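You operate a simulated robot arm through the tools that you are given. There is no shell and no other tool. Be economical: measure what you need, move in short steps, check, and stop when the job is done.

You run a simulated robot arm. Do the job below in one go: nothing can be reset, and whatever is moved stays where it is left.

Task
Code the flight on the display with the scanner: point it at the blue tag of its pier.
Fine: blue button first; the flight board gives the pier; scanner back in its cradle, then the green button.
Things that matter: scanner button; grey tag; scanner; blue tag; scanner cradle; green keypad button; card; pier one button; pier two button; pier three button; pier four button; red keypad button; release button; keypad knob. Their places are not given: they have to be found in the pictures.

The check looks at the end state, three seconds after you hand in, the way a careful person would. Anything else that was tipped, shoved, dropped, spilled or broken makes it a failure.

Robot
A 7-joint arm with a two-finger parallel gripper, fixed in place. Base frame: the origin is at the foot of the arm, x ahead of it, y to its left, z up. Units: m, degrees, N and s.
With the tool pointing down near the work surface it reaches from about 0.3 to 0.7 m from the base axis. Its first joint turns from -66.0 to 66.0 degrees. Payload 1.57 kg.
Tool frame: the origin (TCP) lies between the finger pads and is the grasp point; the fingertips stand 0.03 m ahead of it; z points along the fingers, y is the line along which they close. Largest opening 0.11 m; finger width 0.024, thickness 0.012; the body of the gripper, 0.048 by 0.112 m, starts 0.078 m behind the TCP.
Orientation is that of the tool frame in the base frame, as [roll, pitch, yaw] about the fixed x, y, z axes, in that order (R = Rz(yaw) Ry(pitch) Rx(roll)). With the fingers straight down and closing along the base's y, the tool's x points along the base's -x, its y along +y and its z along -z.

Tools
- The arm moves only by the tool apply_moves. Its argument "commands" is a list of rows, each an object (a shift or turn left out is 0, a gripper value left out holds the last) with "travel": the shift along the base's x, y, z in m, a list of three; "dr": the turn, a rotation vector about the base's x, y, z in degrees, a list of three. In form: [{"travel": [tx, ty, tz], "dr": [rx, ry, rz]}, ...]. A call has 1 to 12 rows; each row is the pose to reach, as a shift and turn from the pose commanded when the call began. "fingers" is the gripper command, from -1 (shut) to 1 (fully open), values between in proportion, set as the call begins (left out, the last holds). A row lasts 0.2 s, in which the tool goes at most 0.05 m and 8.6 degrees; a call with a longer step from one row to the next is refused whole, and so is a gripper value outside its range. A pose out of reach is approached as far as the arm can. The call stops where the force on the tool passes 40 N (or 10 N more than at its start, if that is more) or the arm is blocked; 0.2 s more then pass. Each finger travels about 0.108 m/s and halts on what it meets, pressing with about 42 N; the grip force reading is that of the motor and also rises with nothing between the fingers. The clock runs only during rows and for 0.2 s after the last one: add rows that repeat a pose to give the fingers time. The reply holds the time, the measured pose of the TCP, the force on the tool along the base axes, the opening and the grip force, in the units named above and with some noise.
- Cameras (640 x 400 px; columns grow to the right, rows downward): "scene" is fixed at [0.1792, -0.4065, 1.4019]; the picture's right is [0.61, -0.79, 0.00], its down [-0.47, -0.37, -0.80] and it looks along [0.63, 0.49, -0.60] (base axes); focal length 357 px, centre (320, 200). "wrist" rides on the gripper at [-0.036, 0, -0.08] in the tool frame; the picture's right is [0.00, -1.00, 0.00], its down [0.97, 0.00, -0.24] and it looks along [0.24, 0.00, 0.97] (tool axes); focal length 218 px, centre (320, 200).
- camera(camera): a new picture of that camera. No time passes.
- locate(camera, pixels): for up to 12 pixels [column, row] of the newest picture of that camera ("zoom" is the newest enlarged one), the place [x, y, z] in the base frame of the surface seen there, good to about 0.003 m. No time passes.
- enlarge(camera, box): a new picture of the part [left, top, right, bottom] of that camera's present view, enlarged. No time passes.
- job_done(): hands the job in; it is judged then, once.

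Go step by step. Measure first, check grasps and placings, and put right what went wrong. The budget is 80 turns and 38 pictures, counting those below and the enlarged ones. Unless the task says otherwise, let go and move clear before handing in, and close with one line.

The tools are called after "Call:" as name(argument=value, ...) on one line, values as JSON. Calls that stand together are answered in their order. apply_moves: Moves the arm, as the interface text tells. Its arguments: {"type":"object","properties":{"commands":{"type":"array","items":{"type":"object","properties":{"travel":{"type":"array","items":{"type":"number"}},"dr":{"type":"array","items":{"type":"number"}}}}},"fingers":{"type":"number"}},"required":["commands"]} The other tools are called the same way: camera (camera) takes a picture; locate (camera, pixels) gives the place of the surface under pixels of a picture; enlarge (camera, box) takes an enlarged picture of a part of a camera's view; job_done () hands the job in.

At the start:

```text
time: 0.0
tcp_pos: [0.3296, -0.0982, 1.2146]
ee_rot: [180.0, 0.1, -179.9]
wrist_force: [0.8, -1.0, -0.1]
width: 0.1102
finger_force: 0.0
```

scene: 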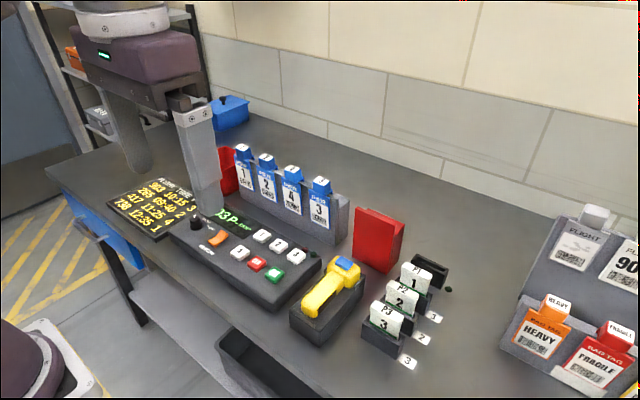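
wrist: 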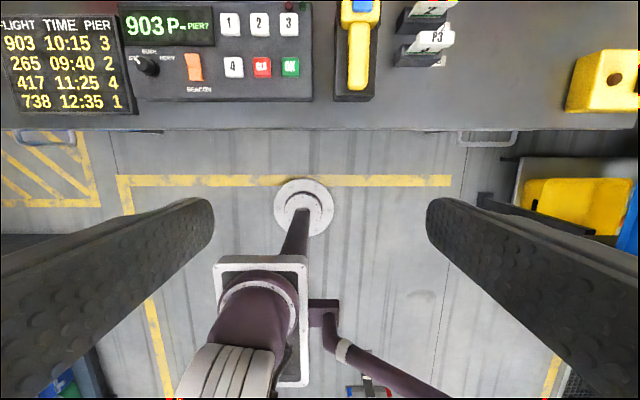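

The display shows flight 903, and the board lists 903 at pier 3. I'll enlarge the keypad, scanner and tags to see what each of them is.

Call:
enlarge(camera="scene", box=[160, 180, 340, 320])

Call:
enlarge(camera="scene", box=[280, 190, 460, 380])

Call:
enlarge(camera="scene", box=[200, 120, 370, 250])

```text
2.86 times, centred on (250, 250) of scene
```

zoom: 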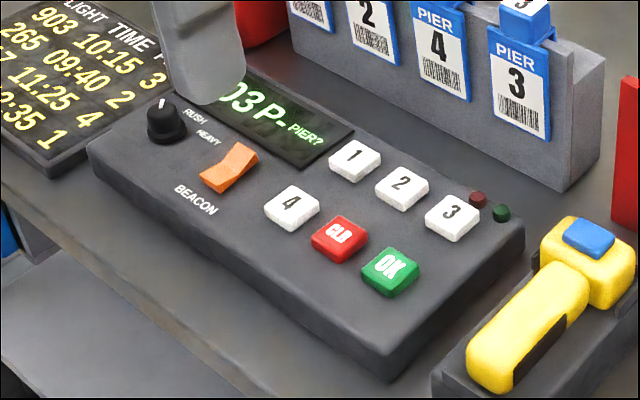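

```text
2.11 times, centred on (370, 285) of scene
```

zoom: 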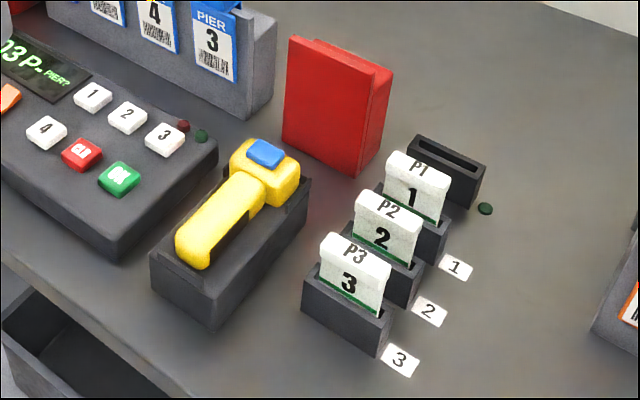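

```text
3.08 times, centred on (285, 185) of scene
```

zoom: 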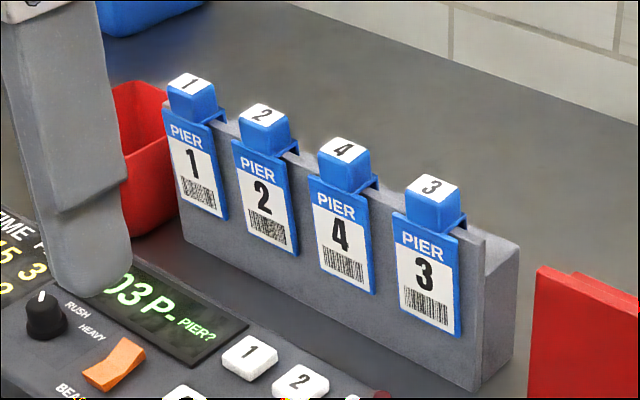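

Blue tag 3 is the rightmost one in the rack, and the blue button sits on the scanner head. Next I'll measure the positions of these items.

Call:
camera(camera="scene")

Call:
locate(camera="scene", pixels=[[347, 262], [349, 277], [333, 266], [320, 292], [309, 306], [317, 330], [275, 274], [320, 212], [321, 182], [360, 272], [296, 318], [298, 256]])

Call:
enlarge(camera="wrist", box=[200, 0, 460, 120])

```text
32 pictures are left
```

scene: 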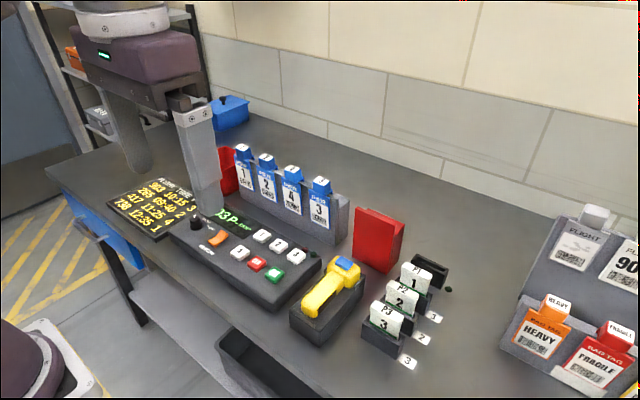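

```text
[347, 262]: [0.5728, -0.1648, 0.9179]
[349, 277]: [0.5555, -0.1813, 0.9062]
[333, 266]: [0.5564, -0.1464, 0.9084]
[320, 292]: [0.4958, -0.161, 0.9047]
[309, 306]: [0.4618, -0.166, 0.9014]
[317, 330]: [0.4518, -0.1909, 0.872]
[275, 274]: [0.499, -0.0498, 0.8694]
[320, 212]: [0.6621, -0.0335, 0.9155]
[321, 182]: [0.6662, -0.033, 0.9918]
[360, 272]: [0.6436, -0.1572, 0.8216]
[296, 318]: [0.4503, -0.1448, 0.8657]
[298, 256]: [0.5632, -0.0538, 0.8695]
```

```text
2.46 times, centred on (330, 60) of wrist
```

zoom: 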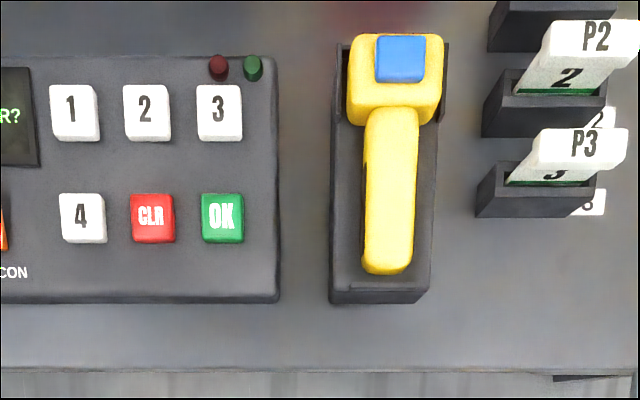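

The button top is near (0.573, -0.165, 0.918), and the handle runs along x at about y = -0.163. I'll move above it with the fingers shut and look with the wrist camera.

Call:
apply_moves(commands=[{"travel": [0.04, -0.01, -0.02]}, {"travel": [0.08, -0.025, -0.04]}, {"travel": [0.12, -0.035, -0.06]}, {"travel": [0.16, -0.045, -0.08]}, {"travel": [0.2, -0.055, -0.1]}, {"travel": [0.23, -0.062, -0.125]}, {"travel": [0.243, -0.067, -0.155]}, {"travel": [0.243, -0.067, -0.155]}], fingers=-1)

Call:
camera(camera="wrist")

```text
time: 1.8
tcp_pos: [0.5727, -0.1646, 1.0588]
ee_rot: [-180.0, 0.1, 179.9]
wrist_force: [0.1, 0.1, -0.3]
width: 0.0
finger_force: 21.4
```

```text
30 pictures are left
```

wrist: 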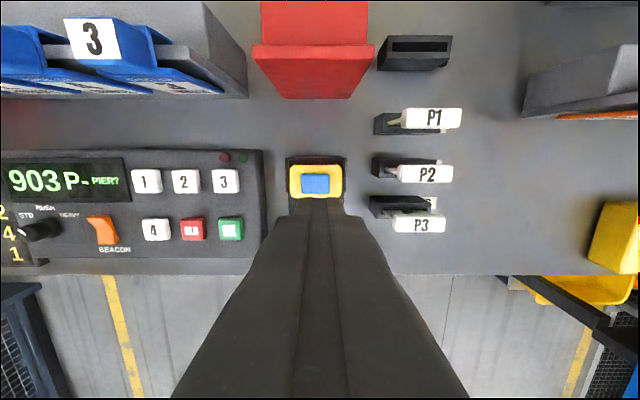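

Call:
locate(camera="wrist", pixels=[[315, 183], [303, 183], [328, 183], [315, 175], [315, 190], [290, 168], [342, 168], [316, 167], [231, 228], [93, 38], [248, 90], [316, 158]])

```text
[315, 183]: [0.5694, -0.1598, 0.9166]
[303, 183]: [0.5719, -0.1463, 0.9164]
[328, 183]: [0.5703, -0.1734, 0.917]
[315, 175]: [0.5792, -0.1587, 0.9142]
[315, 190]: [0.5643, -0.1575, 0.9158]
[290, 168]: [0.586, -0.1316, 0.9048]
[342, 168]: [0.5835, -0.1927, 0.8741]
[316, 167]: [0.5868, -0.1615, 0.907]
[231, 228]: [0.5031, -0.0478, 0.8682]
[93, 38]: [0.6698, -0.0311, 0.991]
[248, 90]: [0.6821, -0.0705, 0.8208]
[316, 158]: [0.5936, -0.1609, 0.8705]
```

The button centre is about (0.571, -0.160, 0.9165). I'll press down on it gently.

Call:
apply_moves(commands=[{"travel": [-0.002, 0.004, -0.04]}, {"travel": [-0.002, 0.004, -0.08]}, {"travel": [-0.002, 0.004, -0.1]}, {"travel": [-0.002, 0.004, -0.108]}, {"travel": [-0.002, 0.004, -0.112]}, {"travel": [-0.002, 0.004, -0.115]}])

Call:
enlarge(camera="scene", box=[200, 180, 400, 340])

```text
time: 3.2
tcp_pos: [0.5705, -0.1608, 0.9448]
ee_rot: [-180.0, 0.0, -180.0]
wrist_force: [0.7, 0.3, 1.0]
width: 0.0
finger_force: 21.4
```

```text
2.50 times, centred on (300, 260) of scene
```

zoom: 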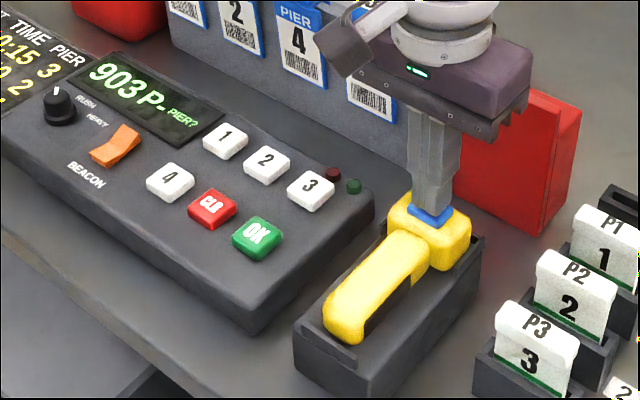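

The force is only 1 N, so the fingers are barely touching. I'll press a few mm further.

Call:
apply_moves(commands=[{"travel": [0, 0, -0.002]}, {"travel": [0, 0, -0.004]}, {"travel": [0, 0, -0.004]}])

Call:
enlarge(camera="scene", box=[200, 180, 400, 340])

```text
time: 4.0
tcp_pos: [0.5708, -0.1595, 0.9409]
ee_rot: [-180.0, 0.2, -180.0]
wrist_force: [1.0, -0.1, 8.3]
width: 0.0
finger_force: 21.0
```

```text
2.50 times, centred on (300, 260) of scene
```

zoom: 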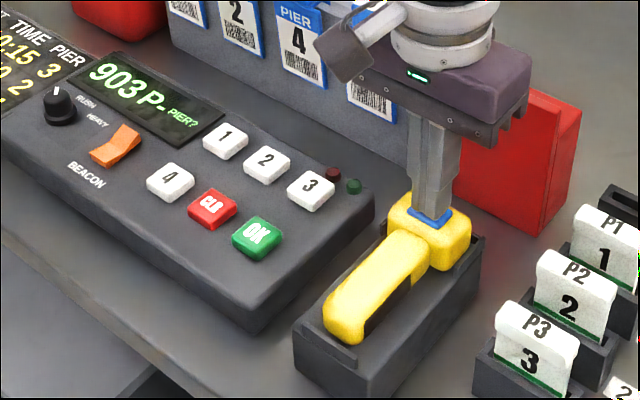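

The force has risen to 8 N over 4 mm. I'll press slightly more and then retreat.

Call:
apply_moves(commands=[{"travel": [0, 0, -0.001]}, {"travel": [0, 0, -0.002]}, {"travel": [0, 0, -0.002]}])

Call:
apply_moves(commands=[{"travel": [0, 0, 0.01]}, {"travel": [0, 0, 0.05]}, {"travel": [0, 0, 0.1]}, {"travel": [-0.04, 0, 0.12]}, {"travel": [-0.07, 0, 0.12]}])

Call:
camera(camera="wrist")

```text
time: 4.8
tcp_pos: [0.5703, -0.1603, 0.9398]
ee_rot: [-180.0, 0.1, 179.9]
wrist_force: [0.4, -0.6, 14.8]
width: 0.0
finger_force: 21.4
```

```text
time: 6.0
tcp_pos: [0.4995, -0.1607, 1.0599]
ee_rot: [-180.0, -0.1, -180.0]
wrist_force: [-0.3, -0.3, -0.1]
width: 0.0
finger_force: 21.4
```

```text
27 pictures are left
```

wrist: 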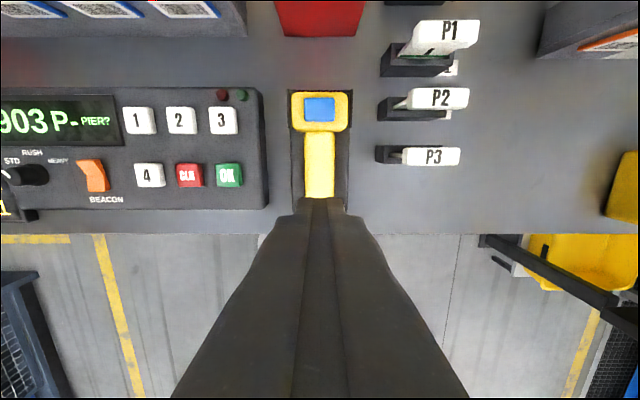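

The press left no visible indicator on the scanner. I'll measure the handle and the cradle rim so I can grasp it.

Call:
enlarge(camera="wrist", box=[270, 70, 370, 210])

Call:
locate(camera="wrist", pixels=[[320, 140], [320, 165], [320, 190], [305, 165], [334, 165], [297, 165], [343, 165], [293, 110], [349, 110], [320, 108], [300, 180], [340, 180]])

```text
2.86 times, centred on (320, 140) of wrist
```

zoom: 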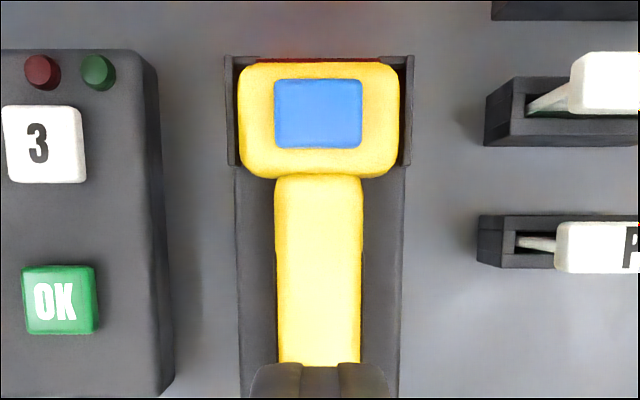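

```text
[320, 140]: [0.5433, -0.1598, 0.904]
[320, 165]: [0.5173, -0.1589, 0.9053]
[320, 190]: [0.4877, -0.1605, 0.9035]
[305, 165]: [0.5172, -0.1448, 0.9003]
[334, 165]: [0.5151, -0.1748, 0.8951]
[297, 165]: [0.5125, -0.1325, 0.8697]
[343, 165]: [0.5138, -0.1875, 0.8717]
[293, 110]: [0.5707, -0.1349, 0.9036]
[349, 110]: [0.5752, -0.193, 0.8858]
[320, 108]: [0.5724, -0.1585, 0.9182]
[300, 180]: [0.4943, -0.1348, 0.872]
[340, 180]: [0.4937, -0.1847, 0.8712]
```

The handle spans y -0.145 to -0.175 with its top at 0.905, and the cradle rim is at 0.871. A red window faces +x, so the beam points forward. I'll open partway and descend over the handle near the head.

Call:
apply_moves(commands=[{"travel": [0.03, 0.001, 0]}, {"travel": [0.03, 0.001, 0]}, {"travel": [0.03, 0.001, -0.04]}, {"travel": [0.03, 0.001, -0.08]}, {"travel": [0.03, 0.001, -0.12]}, {"travel": [0.03, 0.001, -0.14]}, {"travel": [0.03, 0.001, -0.153]}, {"travel": [0.03, 0.001, -0.153]}], fingers=0.09)

Call:
enlarge(camera="scene", box=[240, 180, 440, 340])

```text
time: 7.8
tcp_pos: [0.5306, -0.1584, 0.9059]
ee_rot: [179.9, 0.0, -180.0]
wrist_force: [0.0, 0.2, 0.4]
width: 0.0602
finger_force: 0.1
```

```text
2.50 times, centred on (340, 260) of scene
```

zoom: 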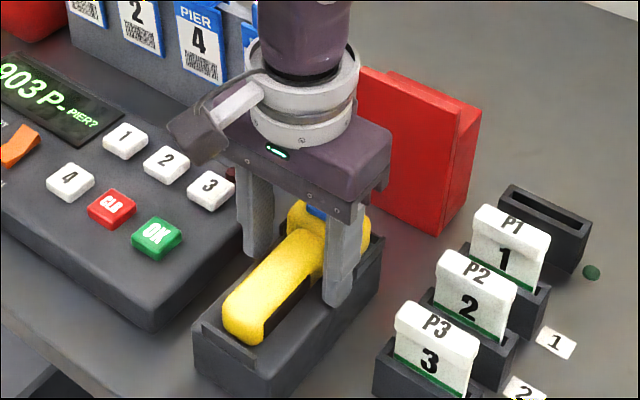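

The fingers straddle the handle without touching the cradle, so I'll close and lift a little.

Call:
apply_moves(commands=[{"travel": [0, 0, 0]}, {"travel": [0, 0, 0]}, {"travel": [0, 0, 0]}], fingers=-1)

Call:
apply_moves(commands=[{"travel": [0, 0, 0.01]}, {"travel": [0, 0, 0.025]}, {"travel": [0, 0, 0.05]}, {"travel": [0, 0, 0.08]}])

Call:
camera(camera="scene")

Call:
camera(camera="wrist")

```text
time: 8.6
tcp_pos: [0.5299, -0.1587, 0.9053]
ee_rot: [-180.0, -0.1, -180.0]
wrist_force: [0.1, 0.0, -0.7]
width: 0.0333
finger_force: 41.2
```

```text
time: 9.6
tcp_pos: [0.5297, -0.1577, 0.9866]
ee_rot: [-179.9, 0.0, 180.0]
wrist_force: [-0.1, -0.3, 0.1]
width: 0.0
finger_force: 21.1
```

```text
24 pictures are left
```

scene: 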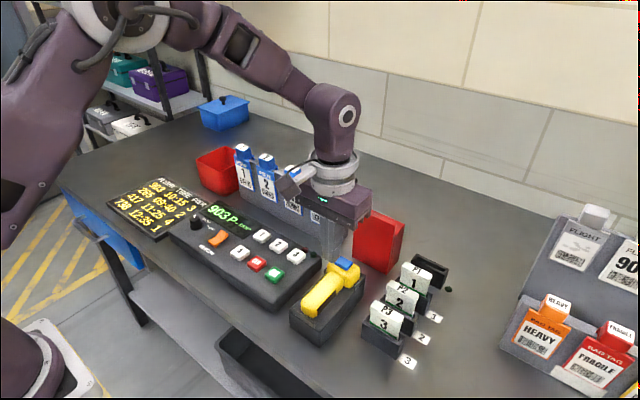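

```text
23 pictures are left
```

wrist: 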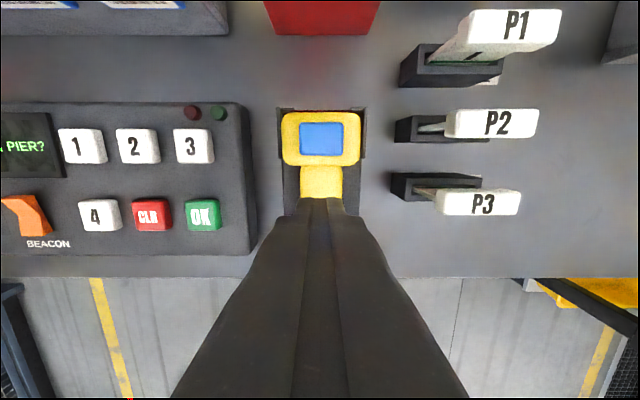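

The fingers are fully shut and the scanner is still in the cradle, so it slipped out of the grip. I'll look closely at the scanner and the cradle.

Call:
enlarge(camera="wrist", box=[180, 90, 440, 220])

Call:
enlarge(camera="scene", box=[280, 240, 380, 350])

Call:
locate(camera="wrist", pixels=[[320, 139], [285, 139], [357, 139], [320, 116], [320, 180], [320, 160], [282, 112], [360, 190], [290, 190]])

```text
2.46 times, centred on (310, 155) of wrist
```

zoom: 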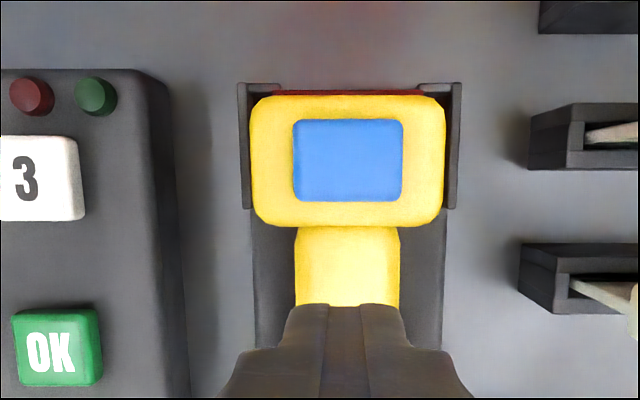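

```text
3.64 times, centred on (330, 295) of scene
```

zoom: 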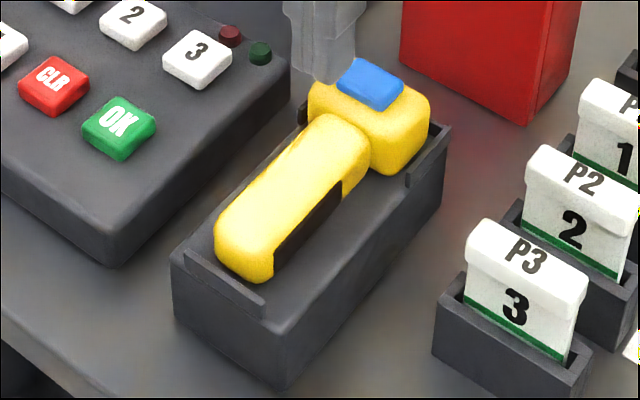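

```text
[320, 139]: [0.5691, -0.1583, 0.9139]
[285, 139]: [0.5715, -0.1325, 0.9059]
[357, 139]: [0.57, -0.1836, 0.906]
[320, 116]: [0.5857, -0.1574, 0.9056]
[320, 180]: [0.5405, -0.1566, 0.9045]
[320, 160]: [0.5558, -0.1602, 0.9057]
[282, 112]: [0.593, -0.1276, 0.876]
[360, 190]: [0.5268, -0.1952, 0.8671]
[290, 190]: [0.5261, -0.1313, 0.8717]
```

The scanner looks undisturbed, and the handle has dark grip patches around x = 0.46 to 0.51. I'll grip there, slightly deeper, and lift in small steps while reading the force.

Call:
apply_moves(commands=[{"travel": [-0.035, -0.002, 0.03]}, {"travel": [-0.035, -0.002, 0.03]}, {"travel": [-0.035, -0.002, 0.03]}, {"travel": [-0.035, -0.002, -0.01]}, {"travel": [-0.035, -0.002, -0.05]}, {"travel": [-0.035, -0.002, -0.075]}, {"travel": [-0.035, -0.002, -0.083]}, {"travel": [-0.035, -0.002, -0.083]}], fingers=0.09)

Call:
apply_moves(commands=[{"travel": [0, 0, 0]}, {"travel": [0, 0, 0]}, {"travel": [0, 0, 0]}], fingers=-1)

Call:
apply_moves(commands=[{"travel": [0, 0, 0.002]}, {"travel": [0, 0, 0.004]}])

Call:
enlarge(camera="scene", box=[280, 240, 380, 350])

```text
time: 11.4
tcp_pos: [0.4965, -0.1606, 0.9025]
ee_rot: [180.0, 0.0, -180.0]
wrist_force: [0.4, -0.4, -0.2]
width: 0.0599
finger_force: 0.0
```

```text
time: 12.2
tcp_pos: [0.4955, -0.161, 0.9022]
ee_rot: [-180.0, 0.0, -180.0]
wrist_force: [1.7, 0.5, -0.1]
width: 0.0334
finger_force: 41.5
```

```text
time: 12.8
tcp_pos: [0.4948, -0.1617, 0.9077]
ee_rot: [180.0, 0.0, -179.9]
wrist_force: [-0.1, 0.0, -1.9]
width: 0.0335
finger_force: 41.6
```

```text
3.64 times, centred on (330, 295) of scene
```

zoom: 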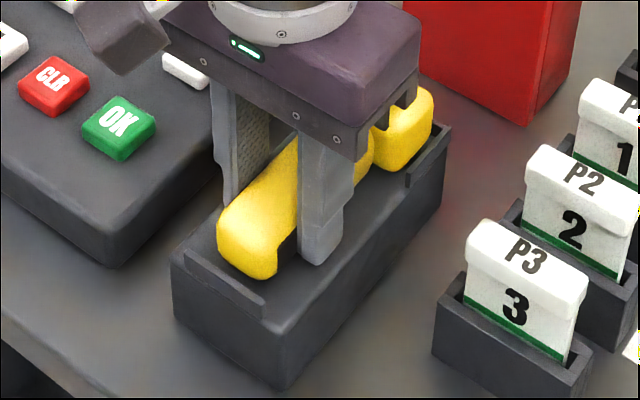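

The reading is about 2 N downward, which fits carrying the scanner. I'll go on in small steps.

Call:
apply_moves(commands=[{"travel": [0, 0, 0.003]}, {"travel": [0, 0, 0.006]}, {"travel": [0, 0, 0.01]}])

Call:
enlarge(camera="scene", box=[280, 240, 380, 350])

```text
time: 13.6
tcp_pos: [0.4951, -0.1612, 0.9163]
ee_rot: [-180.0, 0.1, -180.0]
wrist_force: [-0.1, 0.0, -2.9]
width: 0.0335
finger_force: 41.6
```

```text
3.64 times, centred on (330, 295) of scene
```

zoom: 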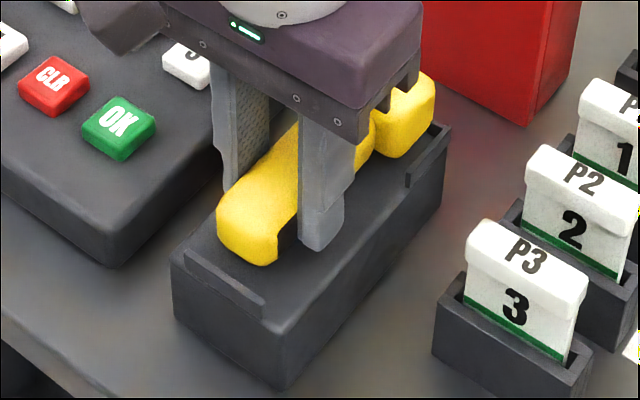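

The scanner is lifting out of the cradle. I'll raise it clear and measure the orientation of the tag faces.

Call:
apply_moves(commands=[{"travel": [0, 0, 0.01]}, {"travel": [0, 0, 0.02]}, {"travel": [0, 0, 0.035]}, {"travel": [0, 0, 0.05]}, {"travel": [0, 0, 0.065]}])

Call:
camera(camera="scene")

Call:
locate(camera="scene", pixels=[[320, 212], [319, 222], [292, 204], [267, 190], [320, 200], [243, 175], [320, 229]])

```text
time: 14.8
tcp_pos: [0.4963, -0.1616, 0.983]
ee_rot: [-180.0, 0.0, 180.0]
wrist_force: [0.5, -0.5, -2.1]
width: 0.0334
finger_force: 41.2
```

```text
18 pictures are left
```

scene: 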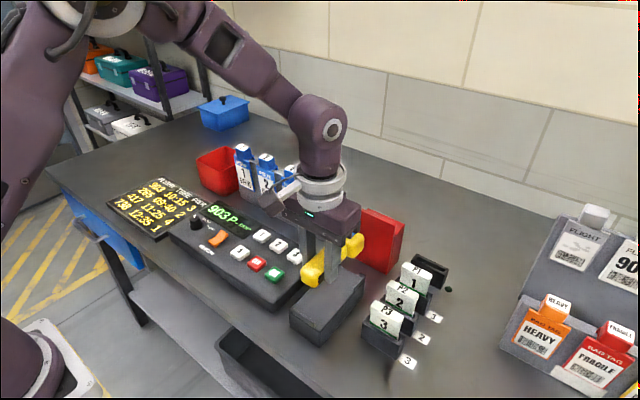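

```text
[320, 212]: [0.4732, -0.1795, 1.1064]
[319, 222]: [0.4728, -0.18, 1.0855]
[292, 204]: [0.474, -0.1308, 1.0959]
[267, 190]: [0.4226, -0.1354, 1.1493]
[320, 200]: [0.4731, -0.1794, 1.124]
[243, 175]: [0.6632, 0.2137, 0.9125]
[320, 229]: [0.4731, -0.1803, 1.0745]
```

Tag 1 is at x = 0.663 and tag 3 at 0.662, so the rack faces straight along -x. I'll carry the scanner to y = -0.033, then lower it to the height of the tag.

Call:
apply_moves(commands=[{"travel": [-0.01, 0.025, 0]}, {"travel": [-0.02, 0.06, 0]}, {"travel": [-0.02, 0.095, 0]}, {"travel": [-0.02, 0.12, 0]}, {"travel": [-0.02, 0.128, 0]}, {"travel": [-0.02, 0.128, -0.02]}, {"travel": [-0.02, 0.128, -0.04]}, {"travel": [-0.02, 0.128, -0.055]}, {"travel": [-0.02, 0.128, -0.055]}])

Call:
camera(camera="wrist")

Call:
enlarge(camera="scene", box=[160, 130, 360, 310])

```text
time: 16.8
tcp_pos: [0.4746, -0.0318, 0.9253]
ee_rot: [-179.9, 0.0, 179.9]
wrist_force: [-0.1, -0.1, -3.1]
width: 0.0335
finger_force: 41.3
```

```text
17 pictures are left
```

wrist: 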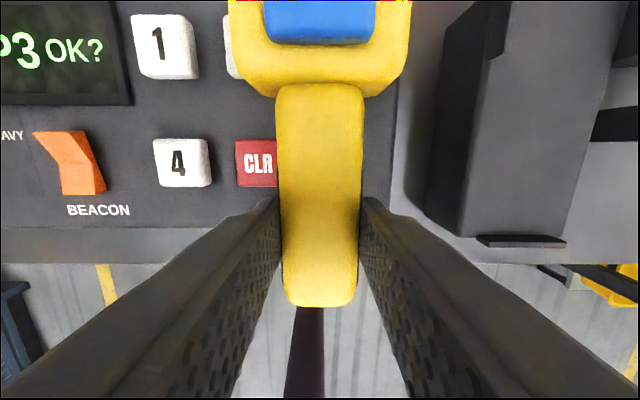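

```text
2.22 times, centred on (260, 220) of scene
```

zoom: 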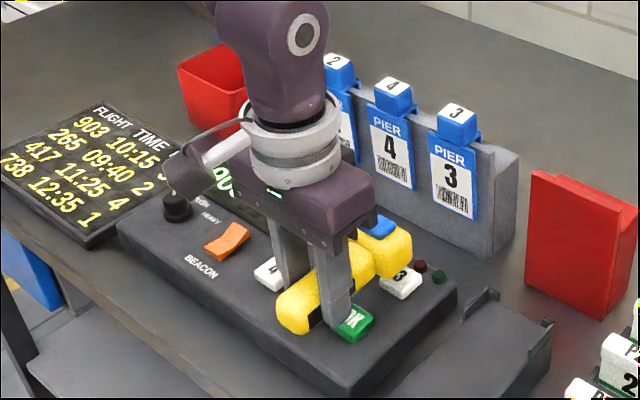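

The display now reads "P3 OK?", so the scan registered. I'll retrace the path back to the cradle.

Call:
apply_moves(commands=[{"travel": [0, 0, 0.025]}, {"travel": [0, 0, 0.055]}, {"travel": [0, -0.03, 0.055]}, {"travel": [0.005, -0.065, 0.055]}, {"travel": [0.01, -0.1, 0.055]}, {"travel": [0.018, -0.123, 0.055]}, {"travel": [0.02, -0.128, 0.055]}, {"travel": [0.02, -0.128, 0.03]}, {"travel": [0.02, -0.128, 0.01]}, {"travel": [0.02, -0.128, 0.0]}, {"travel": [0.02, -0.128, 0.0]}])

Call:
enlarge(camera="scene", box=[270, 230, 390, 350])

Call:
camera(camera="wrist")

```text
time: 19.2
tcp_pos: [0.4954, -0.1615, 0.9272]
ee_rot: [-180.0, -0.1, -180.0]
wrist_force: [-0.8, 0.6, -3.2]
width: 0.0334
finger_force: 41.5
```

```text
3.33 times, centred on (330, 290) of scene
```

zoom: 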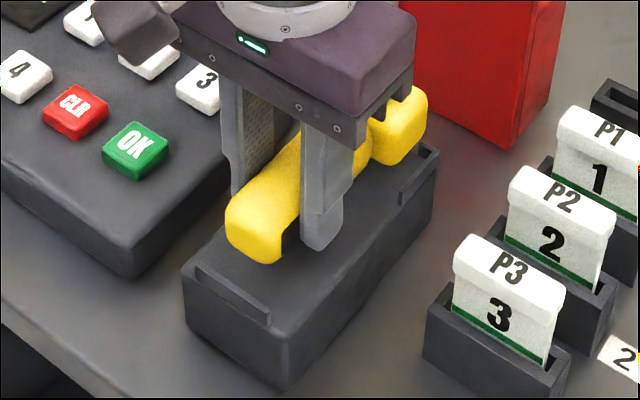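

```text
14 pictures are left
```

wrist: 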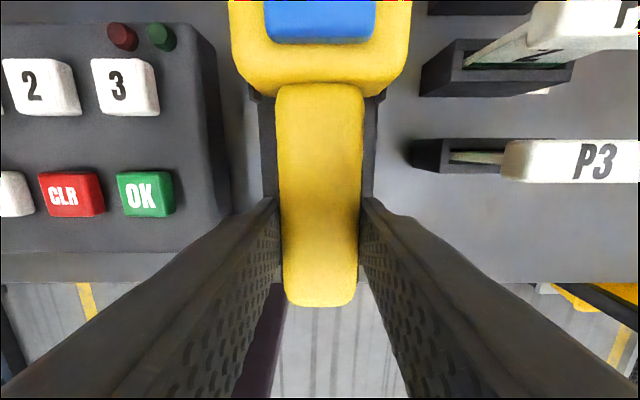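

The scanner is lined up with the cradle, so I'll lower it the rest of the way.

Call:
apply_moves(commands=[{"travel": [0, 0, -0.008]}, {"travel": [0, 0, -0.016]}, {"travel": [0, 0, -0.021]}, {"travel": [0, 0, -0.024]}, {"travel": [0, 0, -0.0245]}])

Call:
enlarge(camera="scene", box=[270, 230, 390, 350])

```text
time: 20.4
tcp_pos: [0.4955, -0.1606, 0.9024]
ee_rot: [180.0, -0.1, 180.0]
wrist_force: [-0.3, 1.1, 0.5]
width: 0.0333
finger_force: 41.2
```

```text
3.33 times, centred on (330, 290) of scene
```

zoom: 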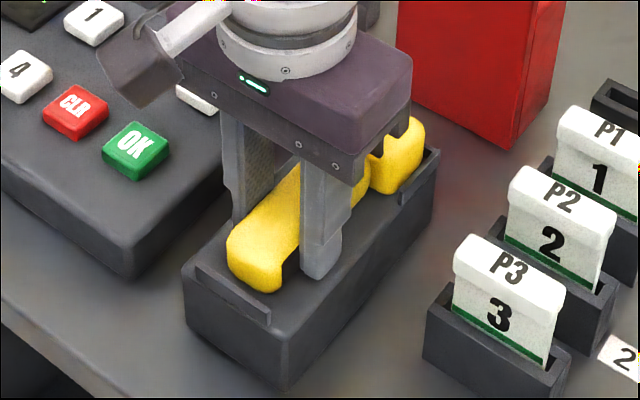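

The weight reading is gone, so the scanner is resting in the cradle. I'll open and rise.

Call:
apply_moves(commands=[{"travel": [0, 0, 0]}, {"travel": [0, 0, 0]}, {"travel": [0, 0, 0]}, {"travel": [0, 0, 0.02]}, {"travel": [0, 0, 0.06]}, {"travel": [0, 0, 0.1]}, {"travel": [0, 0, 0.14]}], fingers=0.09)

Call:
camera(camera="wrist")

Call:
locate(camera="wrist", pixels=[[230, 175], [320, 108], [320, 165]])

```text
time: 22.0
tcp_pos: [0.4943, -0.1608, 1.0422]
ee_rot: [180.0, 0.0, -179.9]
wrist_force: [-0.1, -0.7, -0.2]
width: 0.0601
finger_force: 0.0
```

```text
12 pictures are left
```

wrist: 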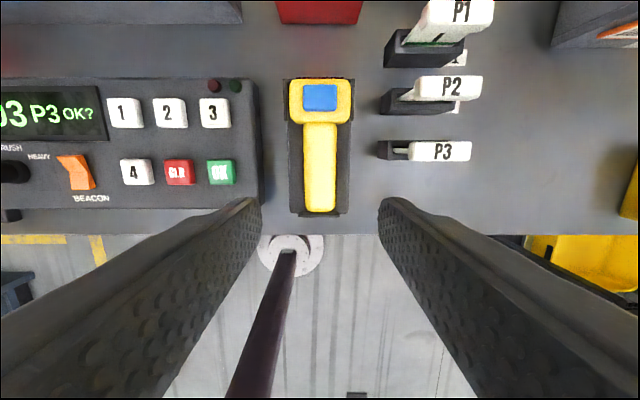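

```text
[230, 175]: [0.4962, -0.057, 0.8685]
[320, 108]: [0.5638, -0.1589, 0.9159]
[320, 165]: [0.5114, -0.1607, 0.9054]
```

The scanner is back in its cradle and the display still shows "903 P3 OK?". Next I'll find the exact centre of the OK button and check that the scanner is seated.

Call:
locate(camera="wrist", pixels=[[221, 172], [209, 172], [234, 172], [221, 161], [221, 182], [179, 172], [320, 97], [320, 82], [320, 208], [292, 100], [349, 100], [212, 112]])

Call:
apply_moves(commands=[{"travel": [0, 0.04, 0]}, {"travel": [0.005, 0.08, 0]}, {"travel": [0.007, 0.112, 0]}, {"travel": [0.007, 0.112, 0]}, {"travel": [0.007, 0.112, 0]}], fingers=-1)

```text
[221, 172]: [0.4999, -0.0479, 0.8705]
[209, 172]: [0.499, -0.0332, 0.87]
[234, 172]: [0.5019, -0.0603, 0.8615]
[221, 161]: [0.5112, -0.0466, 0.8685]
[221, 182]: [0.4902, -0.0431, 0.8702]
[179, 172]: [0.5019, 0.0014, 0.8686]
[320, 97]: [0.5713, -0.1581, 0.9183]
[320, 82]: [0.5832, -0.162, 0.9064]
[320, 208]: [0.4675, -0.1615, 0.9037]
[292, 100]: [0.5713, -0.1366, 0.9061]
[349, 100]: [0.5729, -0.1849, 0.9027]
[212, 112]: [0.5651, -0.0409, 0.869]
```

```text
time: 23.2
tcp_pos: [0.5007, -0.0495, 1.042]
ee_rot: [180.0, 0.0, 180.0]
wrist_force: [-0.8, 0.0, -0.8]
width: 0.0
finger_force: 21.1
```

The scanner is seated where it was before. The OK button centre is about (0.501, -0.047, 0.870), and I'll press it down.

Call:
apply_moves(commands=[{"travel": [0, 0.002, -0.045]}, {"travel": [0, 0.002, -0.09]}, {"travel": [0, 0.002, -0.125]}, {"travel": [0, 0.002, -0.138]}, {"travel": [0, 0.002, -0.142]}, {"travel": [0, 0.002, -0.145]}, {"travel": [0, 0.002, -0.147]}, {"travel": [0, 0.002, -0.147]}])

Call:
camera(camera="wrist")

```text
time: 25.0
tcp_pos: [0.5022, -0.0477, 0.8951]
ee_rot: [179.9, -0.1, 180.0]
wrist_force: [1.8, 1.0, 2.2]
width: 0.0
finger_force: 21.4
```

```text
11 pictures are left
```

wrist: 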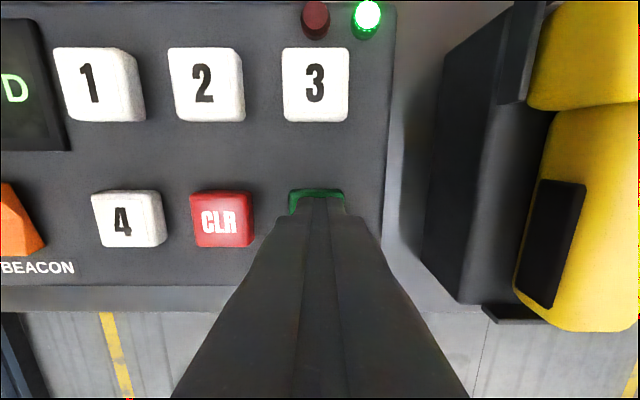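

The green LED has lit and the display has changed. I'll retreat straight up and check.

Call:
apply_moves(commands=[{"travel": [0, 0, 0.03]}, {"travel": [0, 0, 0.07]}, {"travel": [0, 0, 0.11]}, {"travel": [0, 0, 0.15]}, {"travel": [-0.04, 0, 0.18]}, {"travel": [-0.08, 0, 0.21]}])

Call:
camera(camera="wrist")

Call:
camera(camera="scene")

```text
time: 26.4
tcp_pos: [0.4208, -0.0466, 1.1049]
ee_rot: [-180.0, 0.0, -180.0]
wrist_force: [0.0, -0.8, 0.8]
width: 0.0
finger_force: 21.5
```

```text
10 pictures are left
```

wrist: 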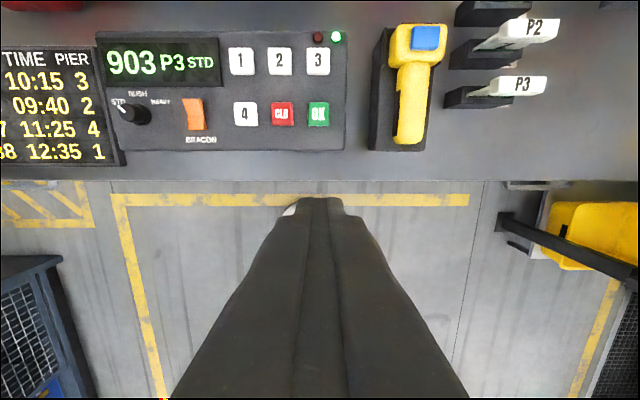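

```text
9 pictures are left
```

scene: 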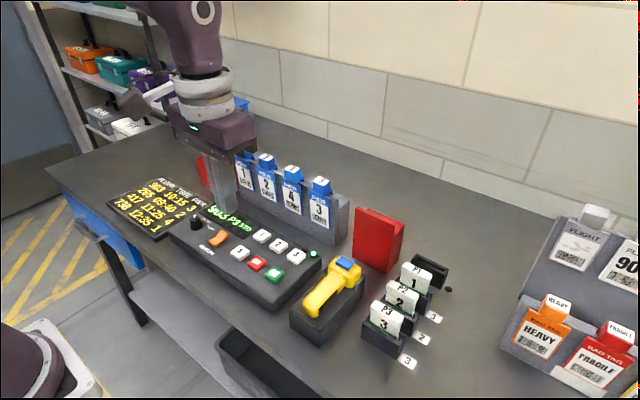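

The display shows "903 P3 STD" with the green light on, the scanner is in its cradle and nothing else has moved. I'm handing in.

Call:
job_done()

```text
The job is handed in.
```

Flight 903 is coded to pier 3: I pressed the blue button, scanned blue tag 3, put the scanner back in its cradle (the first lift slipped out of the grip; the second held) and confirmed with the green button.
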